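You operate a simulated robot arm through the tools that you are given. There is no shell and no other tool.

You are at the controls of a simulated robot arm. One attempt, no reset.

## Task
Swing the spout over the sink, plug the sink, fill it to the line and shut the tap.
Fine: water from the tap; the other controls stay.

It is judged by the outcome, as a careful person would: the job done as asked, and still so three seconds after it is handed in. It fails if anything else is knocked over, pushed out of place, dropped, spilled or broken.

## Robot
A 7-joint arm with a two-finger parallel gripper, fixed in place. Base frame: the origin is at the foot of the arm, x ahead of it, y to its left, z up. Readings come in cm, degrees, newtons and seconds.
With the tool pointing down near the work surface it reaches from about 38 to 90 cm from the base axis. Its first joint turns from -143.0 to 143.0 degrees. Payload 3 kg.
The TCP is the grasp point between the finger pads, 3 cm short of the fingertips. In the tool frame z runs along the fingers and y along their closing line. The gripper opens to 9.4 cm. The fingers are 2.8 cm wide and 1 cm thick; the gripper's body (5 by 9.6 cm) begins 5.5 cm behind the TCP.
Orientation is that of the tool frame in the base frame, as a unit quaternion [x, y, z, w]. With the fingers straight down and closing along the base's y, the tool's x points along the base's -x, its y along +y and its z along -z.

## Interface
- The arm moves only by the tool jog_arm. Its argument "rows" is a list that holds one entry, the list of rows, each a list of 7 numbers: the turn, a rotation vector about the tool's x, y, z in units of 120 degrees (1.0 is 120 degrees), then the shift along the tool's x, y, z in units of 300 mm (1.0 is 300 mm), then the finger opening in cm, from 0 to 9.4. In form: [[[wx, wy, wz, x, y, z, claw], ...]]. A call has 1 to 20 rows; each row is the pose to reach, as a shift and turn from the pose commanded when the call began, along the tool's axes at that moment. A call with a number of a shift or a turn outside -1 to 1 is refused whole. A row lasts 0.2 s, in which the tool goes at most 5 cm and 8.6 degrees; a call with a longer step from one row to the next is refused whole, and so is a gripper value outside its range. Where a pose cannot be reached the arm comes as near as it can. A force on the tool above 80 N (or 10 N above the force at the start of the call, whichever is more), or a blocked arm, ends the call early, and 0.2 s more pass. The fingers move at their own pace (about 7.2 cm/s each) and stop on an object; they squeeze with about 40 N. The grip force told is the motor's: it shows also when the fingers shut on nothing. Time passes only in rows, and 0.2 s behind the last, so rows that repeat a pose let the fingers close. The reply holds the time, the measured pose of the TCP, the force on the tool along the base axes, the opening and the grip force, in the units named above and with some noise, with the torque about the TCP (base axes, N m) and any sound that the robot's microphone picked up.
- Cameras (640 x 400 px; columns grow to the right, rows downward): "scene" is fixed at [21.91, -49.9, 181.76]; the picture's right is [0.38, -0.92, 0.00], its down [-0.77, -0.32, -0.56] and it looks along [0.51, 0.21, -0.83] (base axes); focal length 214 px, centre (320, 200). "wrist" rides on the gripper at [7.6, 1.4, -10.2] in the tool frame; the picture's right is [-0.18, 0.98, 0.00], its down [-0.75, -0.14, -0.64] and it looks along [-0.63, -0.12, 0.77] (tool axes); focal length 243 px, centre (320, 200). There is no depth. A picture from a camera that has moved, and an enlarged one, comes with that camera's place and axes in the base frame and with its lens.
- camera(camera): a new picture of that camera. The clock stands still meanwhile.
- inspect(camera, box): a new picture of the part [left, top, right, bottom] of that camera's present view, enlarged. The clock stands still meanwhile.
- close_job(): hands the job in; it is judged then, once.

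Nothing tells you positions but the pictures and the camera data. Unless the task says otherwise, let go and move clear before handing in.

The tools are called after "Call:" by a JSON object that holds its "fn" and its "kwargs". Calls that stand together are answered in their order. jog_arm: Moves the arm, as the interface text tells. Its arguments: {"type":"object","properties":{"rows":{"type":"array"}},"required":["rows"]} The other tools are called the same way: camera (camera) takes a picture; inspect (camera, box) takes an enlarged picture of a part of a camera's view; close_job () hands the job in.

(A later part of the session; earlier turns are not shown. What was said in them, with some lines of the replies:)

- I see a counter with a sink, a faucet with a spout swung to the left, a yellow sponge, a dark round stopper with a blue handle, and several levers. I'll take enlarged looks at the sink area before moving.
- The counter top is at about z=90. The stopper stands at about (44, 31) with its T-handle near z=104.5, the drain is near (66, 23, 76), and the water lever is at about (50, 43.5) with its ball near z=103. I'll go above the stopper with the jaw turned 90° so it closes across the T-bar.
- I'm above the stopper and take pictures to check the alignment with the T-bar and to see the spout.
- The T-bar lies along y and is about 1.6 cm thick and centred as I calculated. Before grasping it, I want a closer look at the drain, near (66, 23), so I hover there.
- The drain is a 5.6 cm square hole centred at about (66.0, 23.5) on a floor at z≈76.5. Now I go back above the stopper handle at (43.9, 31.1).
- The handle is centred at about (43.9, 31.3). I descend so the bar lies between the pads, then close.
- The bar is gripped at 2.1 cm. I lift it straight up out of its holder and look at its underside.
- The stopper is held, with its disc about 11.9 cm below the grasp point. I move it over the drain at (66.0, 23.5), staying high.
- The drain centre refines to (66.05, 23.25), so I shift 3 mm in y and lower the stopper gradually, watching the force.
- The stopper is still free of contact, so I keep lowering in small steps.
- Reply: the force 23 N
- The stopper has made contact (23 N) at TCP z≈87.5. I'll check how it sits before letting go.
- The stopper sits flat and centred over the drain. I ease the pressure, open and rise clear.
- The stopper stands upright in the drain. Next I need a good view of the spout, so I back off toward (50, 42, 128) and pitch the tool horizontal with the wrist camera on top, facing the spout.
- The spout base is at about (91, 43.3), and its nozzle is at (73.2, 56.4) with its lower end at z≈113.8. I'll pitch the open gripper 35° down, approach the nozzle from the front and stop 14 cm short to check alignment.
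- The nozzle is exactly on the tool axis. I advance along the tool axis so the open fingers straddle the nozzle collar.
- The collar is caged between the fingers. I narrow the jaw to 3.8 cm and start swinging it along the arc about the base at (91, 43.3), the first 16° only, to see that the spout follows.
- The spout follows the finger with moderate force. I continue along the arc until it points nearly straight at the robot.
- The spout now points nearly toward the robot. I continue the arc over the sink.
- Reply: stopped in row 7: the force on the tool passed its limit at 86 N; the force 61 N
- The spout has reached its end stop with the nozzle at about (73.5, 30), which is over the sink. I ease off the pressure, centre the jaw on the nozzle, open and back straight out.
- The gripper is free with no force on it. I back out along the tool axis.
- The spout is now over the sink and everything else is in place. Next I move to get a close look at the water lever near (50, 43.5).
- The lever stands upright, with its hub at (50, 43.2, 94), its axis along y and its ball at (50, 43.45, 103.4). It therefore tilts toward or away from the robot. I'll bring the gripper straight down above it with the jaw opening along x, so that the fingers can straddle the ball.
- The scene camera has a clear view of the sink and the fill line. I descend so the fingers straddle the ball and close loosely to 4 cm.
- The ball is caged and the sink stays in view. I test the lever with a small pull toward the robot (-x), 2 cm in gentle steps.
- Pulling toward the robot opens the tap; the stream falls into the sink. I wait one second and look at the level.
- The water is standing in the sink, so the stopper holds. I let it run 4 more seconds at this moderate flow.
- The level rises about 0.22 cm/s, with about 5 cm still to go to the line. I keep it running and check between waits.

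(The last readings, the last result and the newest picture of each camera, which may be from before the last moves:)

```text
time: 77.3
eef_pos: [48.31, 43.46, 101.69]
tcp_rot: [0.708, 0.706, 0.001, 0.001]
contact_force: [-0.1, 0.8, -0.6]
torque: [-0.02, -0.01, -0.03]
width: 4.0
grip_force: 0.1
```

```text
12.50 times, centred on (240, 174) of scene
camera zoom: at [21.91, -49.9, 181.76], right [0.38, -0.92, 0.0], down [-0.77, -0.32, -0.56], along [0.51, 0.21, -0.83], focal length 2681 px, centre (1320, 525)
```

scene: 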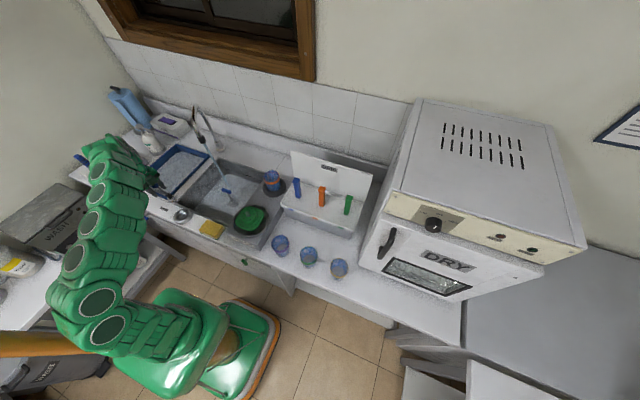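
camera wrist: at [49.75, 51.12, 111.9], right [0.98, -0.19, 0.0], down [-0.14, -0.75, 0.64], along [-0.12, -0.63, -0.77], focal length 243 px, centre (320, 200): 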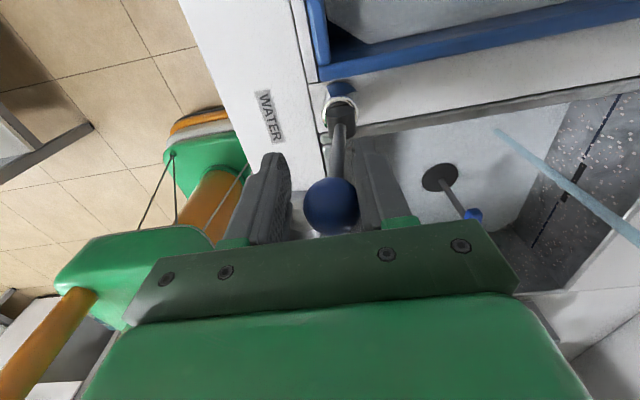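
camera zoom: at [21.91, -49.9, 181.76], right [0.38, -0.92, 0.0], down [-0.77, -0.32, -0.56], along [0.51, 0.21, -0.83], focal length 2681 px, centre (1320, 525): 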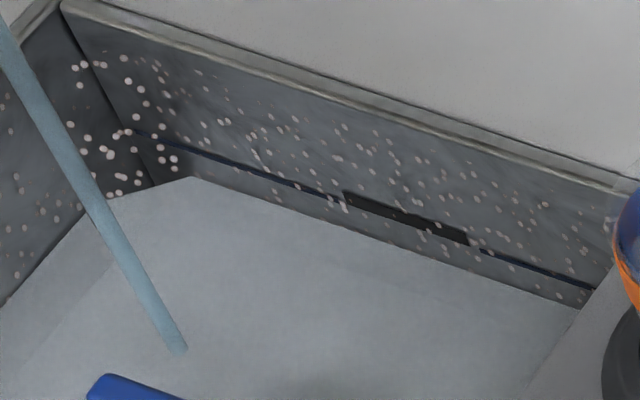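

Call:
{"fn": "jog_arm", "kwargs": {"rows": [[[0, 0, 0, 0, 0, 0, 4], [0, 0, 0, 0, 0, 0, 4], [0, 0, 0, 0, 0, 0, 4], [0, 0, 0, 0, 0, 0, 4], [0, 0, 0, 0, 0, 0, 4], [0, 0, 0, 0, 0, 0, 4], [0, 0, 0, 0, 0, 0, 4], [0, 0, 0, 0, 0, 0, 4], [0, 0, 0, 0, 0, 0, 4], [0, 0, 0, 0, 0, 0, 4], [0, 0, 0, 0, 0, 0, 4], [0, 0, 0, 0, 0, 0, 4], [0, 0, 0, 0, 0, 0, 4], [0, 0, 0, 0, 0, 0, 4], [0, 0, 0, 0, 0, 0, 4], [0, 0, 0, 0, 0, 0, 4], [0, 0, 0, 0, 0, 0, 4], [0, 0, 0, 0, 0, 0, 4], [0, 0, 0, 0, 0, 0, 4], [0, 0, 0, 0, 0, 0, 4]]]}}

Call:
{"fn": "inspect", "kwargs": {"camera": "scene", "box": [220, 158, 260, 190]}}

```text
time: 81.5
eef_pos: [48.39, 43.45, 101.67]
tcp_rot: [0.708, 0.706, 0.001, 0.001]
contact_force: [-0.1, -0.1, 0.4]
torque: [0.0, 0.03, 0.0]
width: 4.02
grip_force: 0.0
```

```text
12.50 times, centred on (240, 174) of scene
camera zoom: at [21.91, -49.9, 181.76], right [0.38, -0.92, 0.0], down [-0.77, -0.32, -0.56], along [0.51, 0.21, -0.83], focal length 2681 px, centre (1320, 525)
```

zoom: 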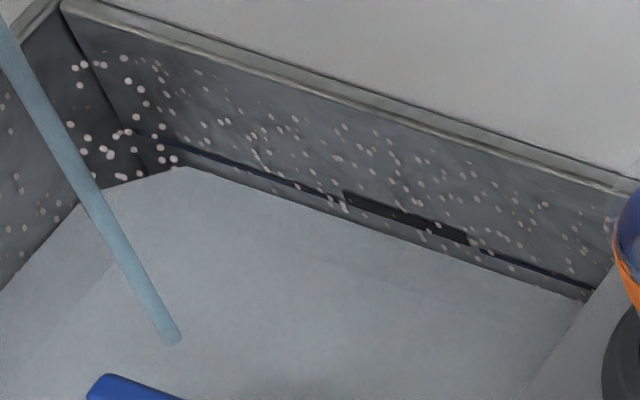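

About 18 px (in this enlargement) remain to the line, or roughly 8 s of flow. I wait 4 more seconds, then check finely.

Call:
{"fn": "jog_arm", "kwargs": {"rows": [[[0, 0, 0, 0, 0, 0, 4], [0, 0, 0, 0, 0, 0, 4], [0, 0, 0, 0, 0, 0, 4], [0, 0, 0, 0, 0, 0, 4], [0, 0, 0, 0, 0, 0, 4], [0, 0, 0, 0, 0, 0, 4], [0, 0, 0, 0, 0, 0, 4], [0, 0, 0, 0, 0, 0, 4], [0, 0, 0, 0, 0, 0, 4], [0, 0, 0, 0, 0, 0, 4], [0, 0, 0, 0, 0, 0, 4], [0, 0, 0, 0, 0, 0, 4], [0, 0, 0, 0, 0, 0, 4], [0, 0, 0, 0, 0, 0, 4], [0, 0, 0, 0, 0, 0, 4], [0, 0, 0, 0, 0, 0, 4], [0, 0, 0, 0, 0, 0, 4], [0, 0, 0, 0, 0, 0, 4], [0, 0, 0, 0, 0, 0, 4]]]}}

Call:
{"fn": "inspect", "kwargs": {"camera": "scene", "box": [230, 164, 260, 184]}}

Call:
{"fn": "inspect", "kwargs": {"camera": "scene", "box": [220, 158, 260, 190]}}

```text
time: 85.5
eef_pos: [48.2, 43.6, 101.5]
tcp_rot: [0.707, 0.707, 0.0, 0.001]
contact_force: [0.7, -0.3, -0.4]
torque: [0.0, 0.02, -0.01]
width: 4.0
grip_force: 0.0
```

```text
16.00 times, centred on (245, 174) of scene
camera zoom: at [21.91, -49.9, 181.76], right [0.38, -0.92, 0.0], down [-0.77, -0.32, -0.56], along [0.51, 0.21, -0.83], focal length 3432 px, centre (1520, 616)
```

zoom: 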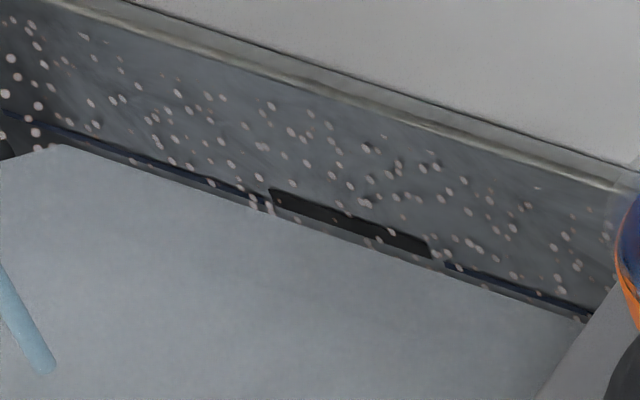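

```text
12.50 times, centred on (240, 174) of scene
camera zoom: at [21.91, -49.9, 181.76], right [0.38, -0.92, 0.0], down [-0.77, -0.32, -0.56], along [0.51, 0.21, -0.83], focal length 2681 px, centre (1320, 525)
```

zoom: 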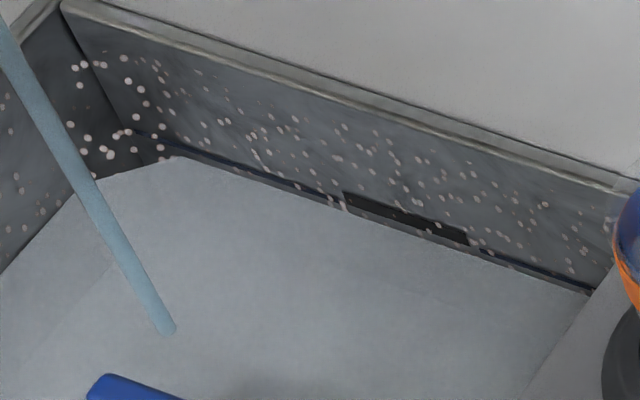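

Call:
{"fn": "jog_arm", "kwargs": {"rows": [[[0, 0, 0, 0, 0, 0, 4], [0, 0, 0, 0, 0, 0, 4], [0, 0, 0, 0, 0, 0, 4], [0, 0, 0, 0, 0, 0, 4], [0, 0, 0, 0, 0, 0, 4], [0, 0, 0, 0, 0, 0, 4], [0, 0, 0, 0, 0, 0, 4], [0, 0, 0, 0, 0, 0, 4], [0, 0, 0, 0, 0, 0, 4], [0, 0, 0, 0, 0, 0, 4]]]}}

Call:
{"fn": "inspect", "kwargs": {"camera": "scene", "box": [230, 164, 260, 184]}}

Call:
{"fn": "inspect", "kwargs": {"camera": "scene", "box": [228, 164, 246, 176]}}

```text
time: 87.7
eef_pos: [48.35, 43.44, 101.48]
tcp_rot: [0.708, 0.706, 0.0, 0.0]
contact_force: [1.2, -0.1, -0.2]
torque: [0.0, 0.01, 0.02]
width: 3.99
grip_force: 0.1
```

```text
16.00 times, centred on (245, 174) of scene
camera zoom: at [21.91, -49.9, 181.76], right [0.38, -0.92, 0.0], down [-0.77, -0.32, -0.56], along [0.51, 0.21, -0.83], focal length 3432 px, centre (1520, 616)
```

zoom: 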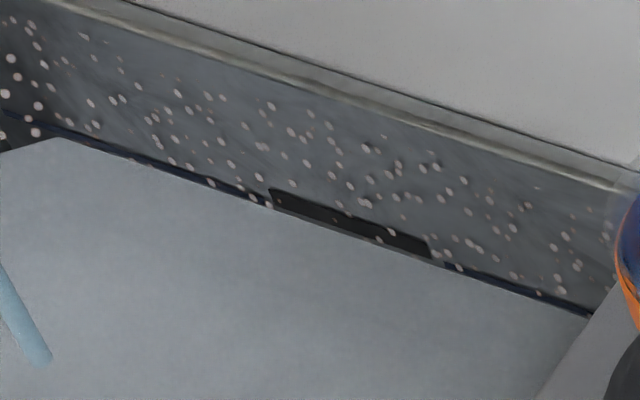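

```text
16.00 times, centred on (237, 170) of scene
camera zoom: at [21.91, -49.9, 181.76], right [0.38, -0.92, 0.0], down [-0.77, -0.32, -0.56], along [0.51, 0.21, -0.83], focal length 3432 px, centre (1648, 680)
```

zoom: 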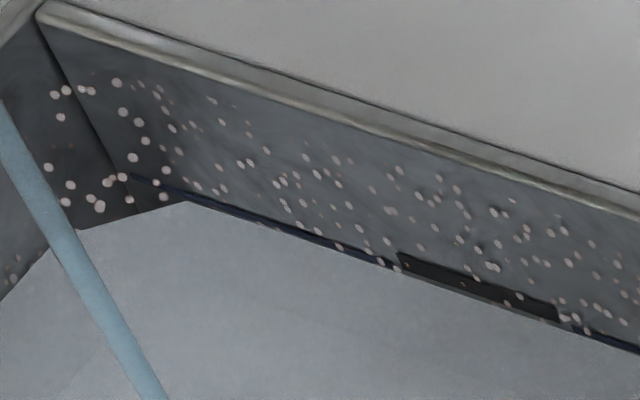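

The water has reached the lower edge of the line band. I hold 0.4 s more and then push the lever back upright to shut the tap.

Call:
{"fn": "jog_arm", "kwargs": {"rows": [[[0, 0, 0, 0, 0, 0, 4], [0, 0, 0, 0, 0, 0, 4], [0, 0, 0, 0, 0.0333, 0, 4], [0, 0, 0, 0, 0.06, 0, 4], [0, 0, 0, 0, 0.0783, 0, 4], [0, 0, 0, 0, 0.0783, 0, 4]]]}}

Call:
{"fn": "inspect", "kwargs": {"camera": "scene", "box": [180, 130, 280, 220]}}

Call:
{"fn": "inspect", "kwargs": {"camera": "scene", "box": [230, 164, 260, 184]}}

Call:
{"fn": "inspect", "kwargs": {"camera": "wrist", "box": [220, 60, 480, 240]}}

```text
time: 89.1
eef_pos: [50.7, 43.38, 101.49]
tcp_rot: [0.709, 0.706, 0.0, 0.001]
contact_force: [-1.6, 0.7, -0.8]
torque: [0.0, -0.05, 0.0]
width: 4.08
grip_force: 0.6
```

```text
4.44 times, centred on (230, 175) of scene
camera zoom: at [21.91, -49.9, 181.76], right [0.38, -0.92, 0.0], down [-0.77, -0.32, -0.56], along [0.51, 0.21, -0.83], focal length 953 px, centre (720, 311)
```

zoom: 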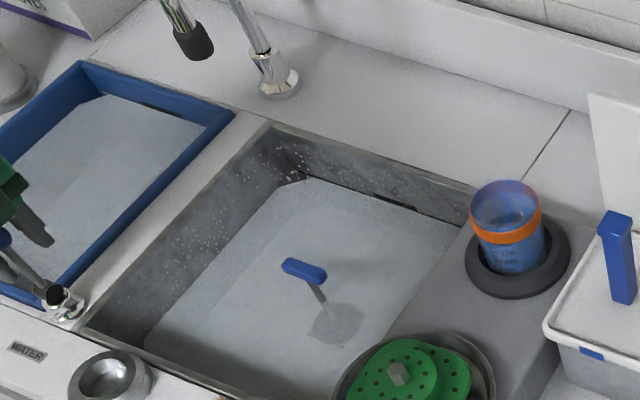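

```text
16.00 times, centred on (245, 174) of scene
camera zoom: at [21.91, -49.9, 181.76], right [0.38, -0.92, 0.0], down [-0.77, -0.32, -0.56], along [0.51, 0.21, -0.83], focal length 3432 px, centre (1520, 616)
```

zoom: 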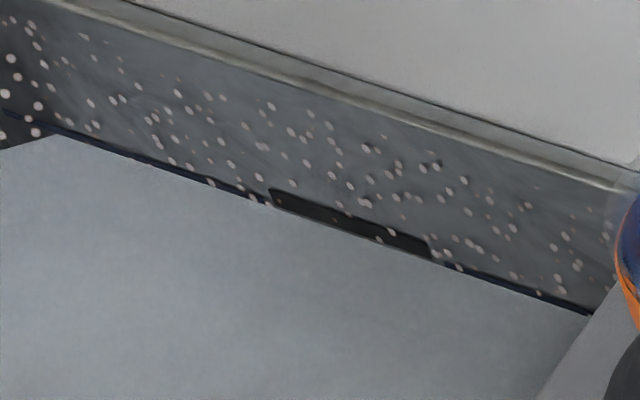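

```text
2.22 times, centred on (350, 150) of wrist
camera zoom: at [52.06, 51.06, 111.87], right [0.98, -0.19, 0.0], down [-0.14, -0.75, 0.64], along [-0.12, -0.63, -0.77], focal length 539 px, centre (253, 311)
```

zoom: 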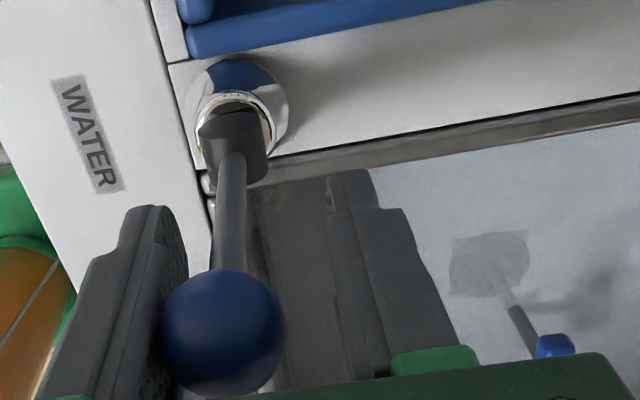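

Call:
{"fn": "inspect", "kwargs": {"camera": "scene", "box": [232, 166, 244, 175]}}

Call:
{"fn": "inspect", "kwargs": {"camera": "scene", "box": [252, 176, 270, 188]}}

Call:
{"fn": "camera", "kwargs": {"camera": "wrist"}}

```text
16.00 times, centred on (238, 170) of scene
camera zoom: at [21.91, -49.9, 181.76], right [0.38, -0.92, 0.0], down [-0.77, -0.32, -0.56], along [0.51, 0.21, -0.83], focal length 3432 px, centre (1632, 672)
```

zoom: 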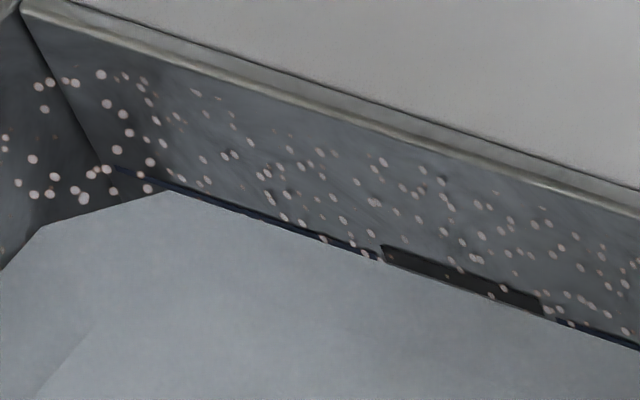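

```text
16.00 times, centred on (261, 182) of scene
camera zoom: at [21.91, -49.9, 181.76], right [0.38, -0.92, 0.0], down [-0.77, -0.32, -0.56], along [0.51, 0.21, -0.83], focal length 3432 px, centre (1264, 488)
```

zoom: 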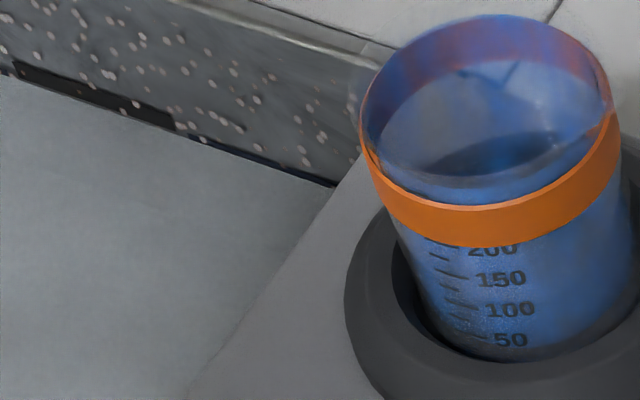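

```text
taken
camera wrist: at [52.06, 51.06, 111.87], right [0.98, -0.19, 0.0], down [-0.14, -0.75, 0.64], along [-0.12, -0.63, -0.77], focal length 243 px, centre (320, 200)
```

wrist: 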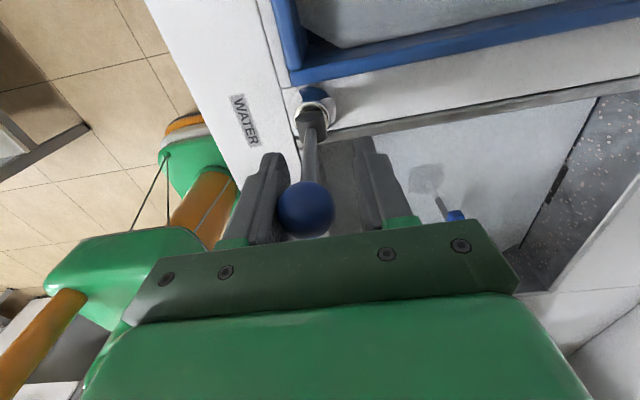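

Call:
{"fn": "inspect", "kwargs": {"camera": "wrist", "box": [500, 90, 640, 290]}}

Call:
{"fn": "inspect", "kwargs": {"camera": "wrist", "box": [530, 150, 580, 220]}}

```text
2.00 times, centred on (570, 190) of wrist
camera zoom: at [52.06, 51.06, 111.87], right [0.98, -0.19, 0.0], down [-0.14, -0.75, 0.64], along [-0.12, -0.63, -0.77], focal length 485 px, centre (-180, 220)
```

zoom: 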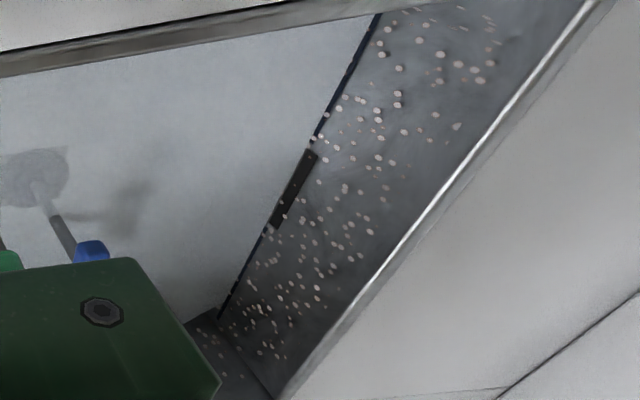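

```text
5.71 times, centred on (555, 185) of wrist
camera zoom: at [52.06, 51.06, 111.87], right [0.98, -0.19, 0.0], down [-0.14, -0.75, 0.64], along [-0.12, -0.63, -0.77], focal length 1386 px, centre (-1023, 286)
```

zoom: 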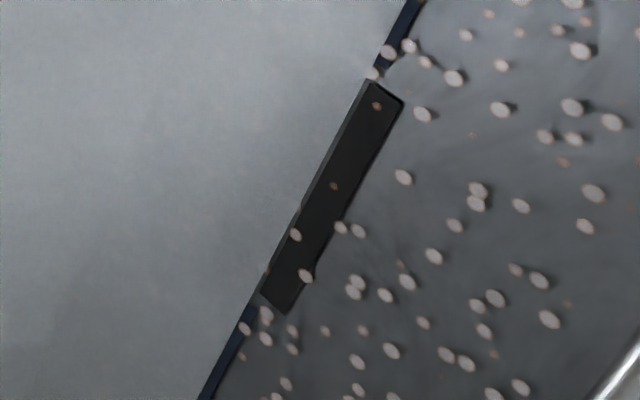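

The stream has stopped and the lever is upright, but the water sits right at the lower edge of the line band, 2–3 mm short of its middle. I give one short pulse of about 0.8 s and shut the tap again.

Call:
{"fn": "jog_arm", "kwargs": {"rows": [[[0, 0, 0, 0, -0.02, 0, 4], [0, 0, 0, 0, -0.04, 0, 4], [0, 0, 0, 0, -0.06, 0, 4], [0, 0, 0, 0, -0.0783, 0, 4], [0, 0, 0, 0, -0.0783, 0, 4], [0, 0, 0, 0, -0.04, 0, 4], [0, 0, 0, 0, -0.0167, 0, 4], [0, 0, 0, 0, 0.001, 0, 4], [0, 0, 0, 0, 0.001, 0, 4]]]}}

Call:
{"fn": "inspect", "kwargs": {"camera": "scene", "box": [180, 130, 280, 220]}}

Call:
{"fn": "inspect", "kwargs": {"camera": "scene", "box": [230, 164, 260, 184]}}

Call:
{"fn": "inspect", "kwargs": {"camera": "wrist", "box": [530, 150, 580, 220]}}

Call:
{"fn": "inspect", "kwargs": {"camera": "wrist", "box": [220, 60, 480, 240]}}

```text
time: 91.1
eef_pos: [50.6, 43.48, 101.57]
tcp_rot: [0.708, 0.706, 0.0, 0.001]
contact_force: [-0.1, 0.1, 0.5]
torque: [-0.01, -0.01, -0.01]
width: 3.99
grip_force: 0.0
```

```text
4.44 times, centred on (230, 175) of scene
camera zoom: at [21.91, -49.9, 181.76], right [0.38, -0.92, 0.0], down [-0.77, -0.32, -0.56], along [0.51, 0.21, -0.83], focal length 953 px, centre (720, 311)
```

zoom: 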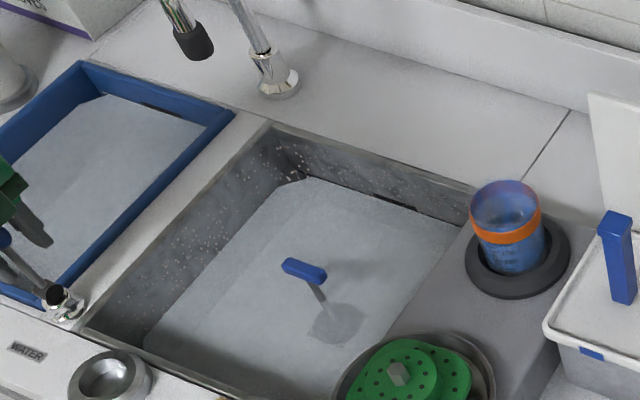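

```text
16.00 times, centred on (245, 174) of scene
camera zoom: at [21.91, -49.9, 181.76], right [0.38, -0.92, 0.0], down [-0.77, -0.32, -0.56], along [0.51, 0.21, -0.83], focal length 3432 px, centre (1520, 616)
```

zoom: 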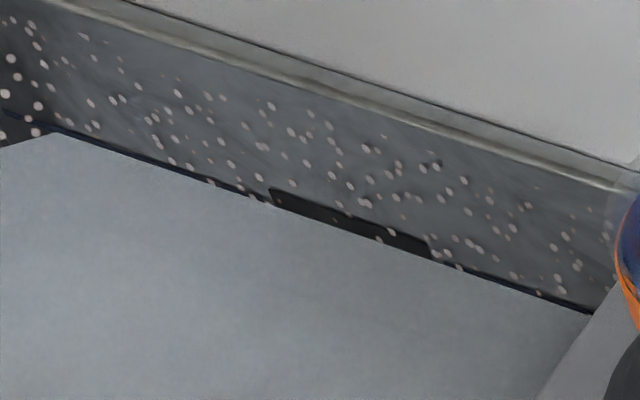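

```text
5.71 times, centred on (555, 185) of wrist
camera zoom: at [52.0, 51.08, 111.89], right [0.98, -0.19, 0.0], down [-0.14, -0.75, 0.64], along [-0.12, -0.63, -0.77], focal length 1386 px, centre (-1023, 286)
```

zoom: 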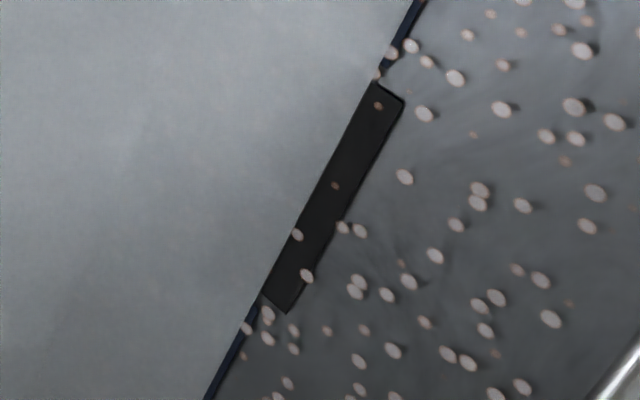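

```text
2.22 times, centred on (350, 150) of wrist
camera zoom: at [52.0, 51.08, 111.89], right [0.98, -0.19, 0.0], down [-0.14, -0.75, 0.64], along [-0.12, -0.63, -0.77], focal length 539 px, centre (253, 311)
```

zoom: 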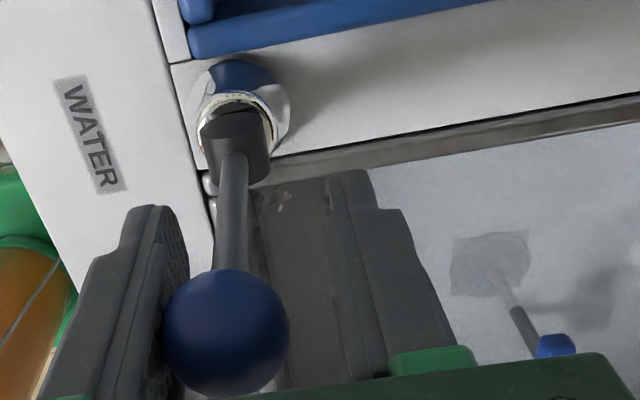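

The waterline now lies in the middle of the line band and the stream is off. I nudge the lever 1.5 mm further to be sure it is fully against its closed stop.

Call:
{"fn": "jog_arm", "kwargs": {"rows": [[[0, 0, 0, 0, 0.003, 0, 4], [0, 0, 0, 0, 0.006, 0, 4], [0, 0, 0, 0, 0.008, 0, 4], [0, 0, 0, 0, 0.008, 0, 4]]]}}

Call:
{"fn": "inspect", "kwargs": {"camera": "scene", "box": [130, 100, 290, 220]}}

```text
time: 92.1
eef_pos: [50.85, 43.55, 101.58]
tcp_rot: [0.707, 0.707, 0.0, 0.001]
contact_force: [-6.5, -1.5, -1.3]
torque: [0.05, -0.18, 0.07]
width: 4.37
grip_force: 3.4
```

```text
3.33 times, centred on (210, 160) of scene
camera zoom: at [21.91, -49.9, 181.76], right [0.38, -0.92, 0.0], down [-0.77, -0.32, -0.56], along [0.51, 0.21, -0.83], focal length 715 px, centre (687, 333)
```

zoom: 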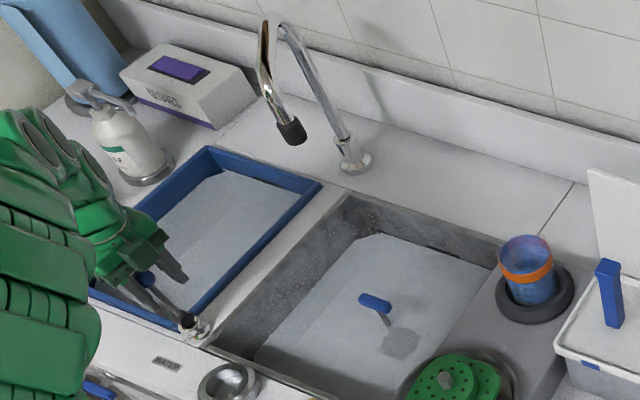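

The lever is firmly at its closed stop. I centre the jaw on the ball so nothing touches, open, and rise clear.

Call:
{"fn": "jog_arm", "kwargs": {"rows": [[[0, 0, 0, 0, -0.014, 0, 4], [0, 0, 0, 0, -0.026, 0, 4.2], [0, 0, 0, 0, -0.026, 0, 6], [0, 0, 0, 0, -0.026, 0, 8], [0, 0, 0, 0, -0.026, 0, 9.4], [0, 0, 0, 0, -0.026, 0, 9.4], [0, 0, 0, 0, -0.026, -0.05, 9.4], [0, 0, 0, 0, -0.026, -0.15, 9.4], [0, 0, 0, 0, -0.026, -0.27, 9.4], [0, 0, 0, 0, -0.026, -0.4, 9.4], [0, 0, 0, 0, -0.026, -0.53, 9.4], [0, 0, 0, 0, -0.026, -0.66, 9.4], [0, 0, 0, 0, -0.026, -0.74, 9.4], [0, 0, 0, 0, -0.026, -0.74, 9.4]]]}}

Call:
{"fn": "camera", "kwargs": {"camera": "scene"}}

Call:
{"fn": "inspect", "kwargs": {"camera": "scene", "box": [120, 100, 300, 220]}}

Call:
{"fn": "inspect", "kwargs": {"camera": "scene", "box": [230, 164, 260, 184]}}

Call:
{"fn": "camera", "kwargs": {"camera": "wrist"}}

```text
time: 95.1
eef_pos: [50.02, 43.47, 123.66]
tcp_rot: [0.707, 0.707, 0.001, 0.0]
contact_force: [-0.2, 0.0, 0.8]
torque: [-0.03, -0.05, 0.0]
width: 9.42
grip_force: 0.1
```

```text
taken
```

scene: 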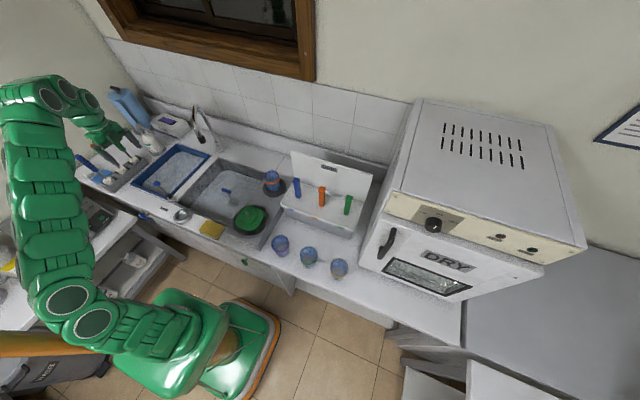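

```text
3.33 times, centred on (210, 160) of scene
camera zoom: at [21.91, -49.9, 181.76], right [0.38, -0.92, 0.0], down [-0.77, -0.32, -0.56], along [0.51, 0.21, -0.83], focal length 715 px, centre (687, 333)
```

zoom: 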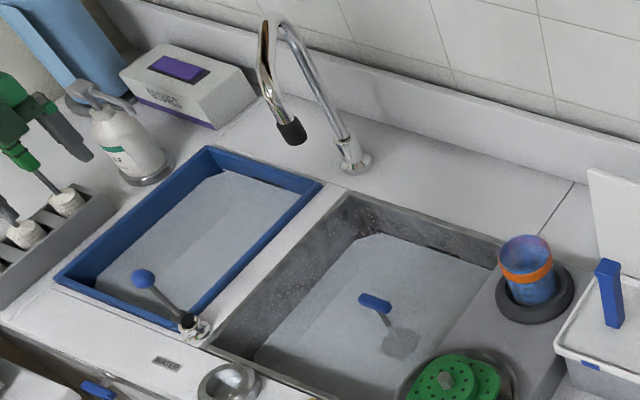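

```text
16.00 times, centred on (245, 174) of scene
camera zoom: at [21.91, -49.9, 181.76], right [0.38, -0.92, 0.0], down [-0.77, -0.32, -0.56], along [0.51, 0.21, -0.83], focal length 3432 px, centre (1520, 616)
```

zoom: 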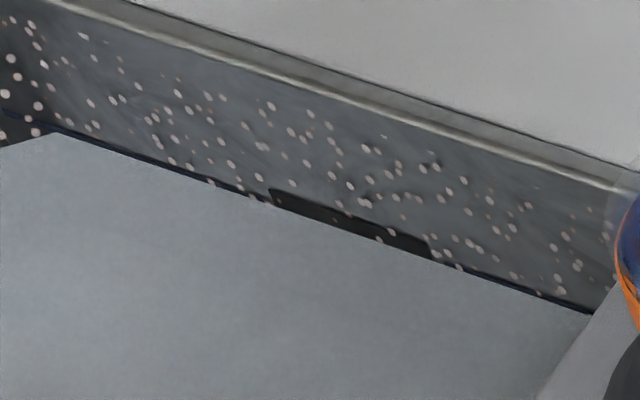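

```text
taken
camera wrist: at [51.4, 51.08, 134.09], right [0.98, -0.18, 0.0], down [-0.14, -0.75, 0.64], along [-0.12, -0.63, -0.77], focal length 243 px, centre (320, 200)
```

wrist: 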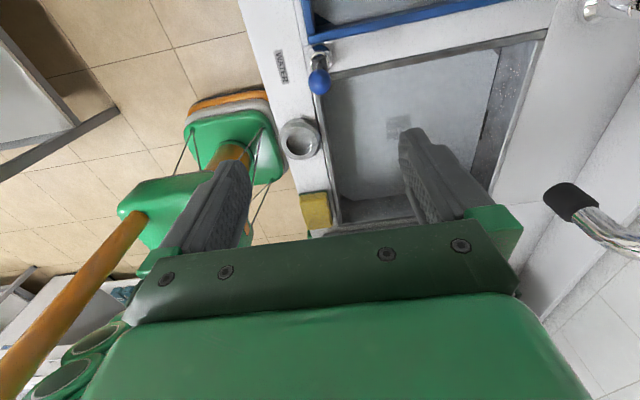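

The tap is shut, the lever is upright and the water is at the line. I back the arm off a little and wait about three seconds to confirm the level holds.

Call:
{"fn": "jog_arm", "kwargs": {"rows": [[[0, 0, 0, 0, -0.08, -0.03, 9.4], [0, 0, 0, 0, -0.18, -0.08, 9.4], [0, 0, 0, 0, -0.28, -0.13, 9.4], [0, 0, 0, 0, -0.3, -0.15, 9.4], [0, 0, 0, 0, -0.3, -0.15, 9.4], [0, 0, 0, 0, -0.3, -0.15, 9.4], [0, 0, 0, 0, -0.3, -0.15, 9.4], [0, 0, 0, 0, -0.3, -0.15, 9.4], [0, 0, 0, 0, -0.3, -0.15, 9.4], [0, 0, 0, 0, -0.3, -0.15, 9.4], [0, 0, 0, 0, -0.3, -0.15, 9.4], [0, 0, 0, 0, -0.3, -0.15, 9.4], [0, 0, 0, 0, -0.3, -0.15, 9.4], [0, 0, 0, 0, -0.3, -0.15, 9.4], [0, 0, 0, 0, -0.3, -0.15, 9.4], [0, 0, 0, 0, -0.3, -0.15, 9.4], [0, 0, 0, 0, -0.3, -0.15, 9.4], [0, 0, 0, 0, -0.3, -0.15, 9.4]]]}}

Call:
{"fn": "inspect", "kwargs": {"camera": "scene", "box": [230, 164, 260, 184]}}

Call:
{"fn": "inspect", "kwargs": {"camera": "scene", "box": [80, 80, 320, 260]}}

```text
time: 98.9
eef_pos: [40.95, 43.48, 128.23]
tcp_rot: [0.708, 0.707, 0.001, 0.0]
contact_force: [-0.4, -0.1, 0.5]
torque: [0.01, 0.03, -0.02]
width: 9.38
grip_force: 0.0
```

```text
16.00 times, centred on (245, 174) of scene
camera zoom: at [21.91, -49.9, 181.76], right [0.38, -0.92, 0.0], down [-0.77, -0.32, -0.56], along [0.51, 0.21, -0.83], focal length 3432 px, centre (1520, 616)
```

zoom: 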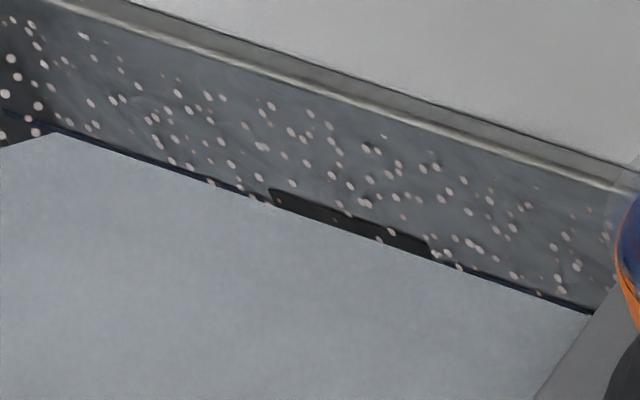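

```text
2.22 times, centred on (200, 170) of scene
camera zoom: at [21.91, -49.9, 181.76], right [0.38, -0.92, 0.0], down [-0.77, -0.32, -0.56], along [0.51, 0.21, -0.83], focal length 477 px, centre (587, 267)
```

zoom: 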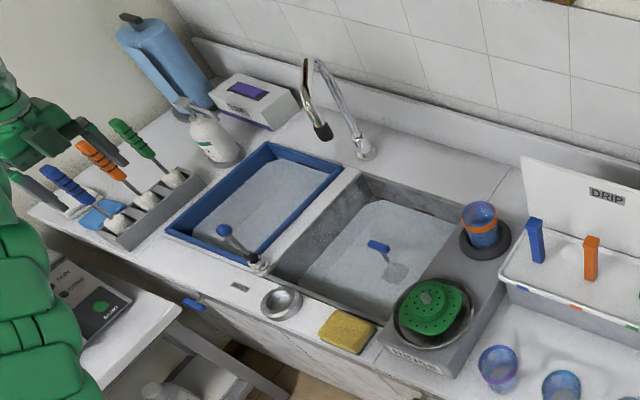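

The level is stable at the line, the tap is shut, the spout is over the sink and the stopper is in the drain. Everything else is where it was and the arm is clear, so I hand the job in.

Call:
{"fn": "close_job", "kwargs": {}}

```text
The job is handed in.
```

I swung the spout over the sink, plugged the drain, filled the sink to the line and shut the tap. The job is handed in.

- **Spout:** it rests at its end stop, with the nozzle above the sink.
- **Stopper:** it sits flat and centred over the drain.
- **Water level:** the waterline is in the middle of the line band. It had not moved when I checked about seven seconds after shutting the tap.
- **Tap:** the lever is upright against its closed stop and the stream is off.
- **Force limit:** while swinging the spout I pushed past its end stop, and the arm cut out at 86 N. I eased off straight away, and in the pictures the spout looks undamaged.
- **Everything else:** the drain and rinse controls were left alone. The pictures show nothing knocked over or moved and no water outside the sink. The arm is open and clear.
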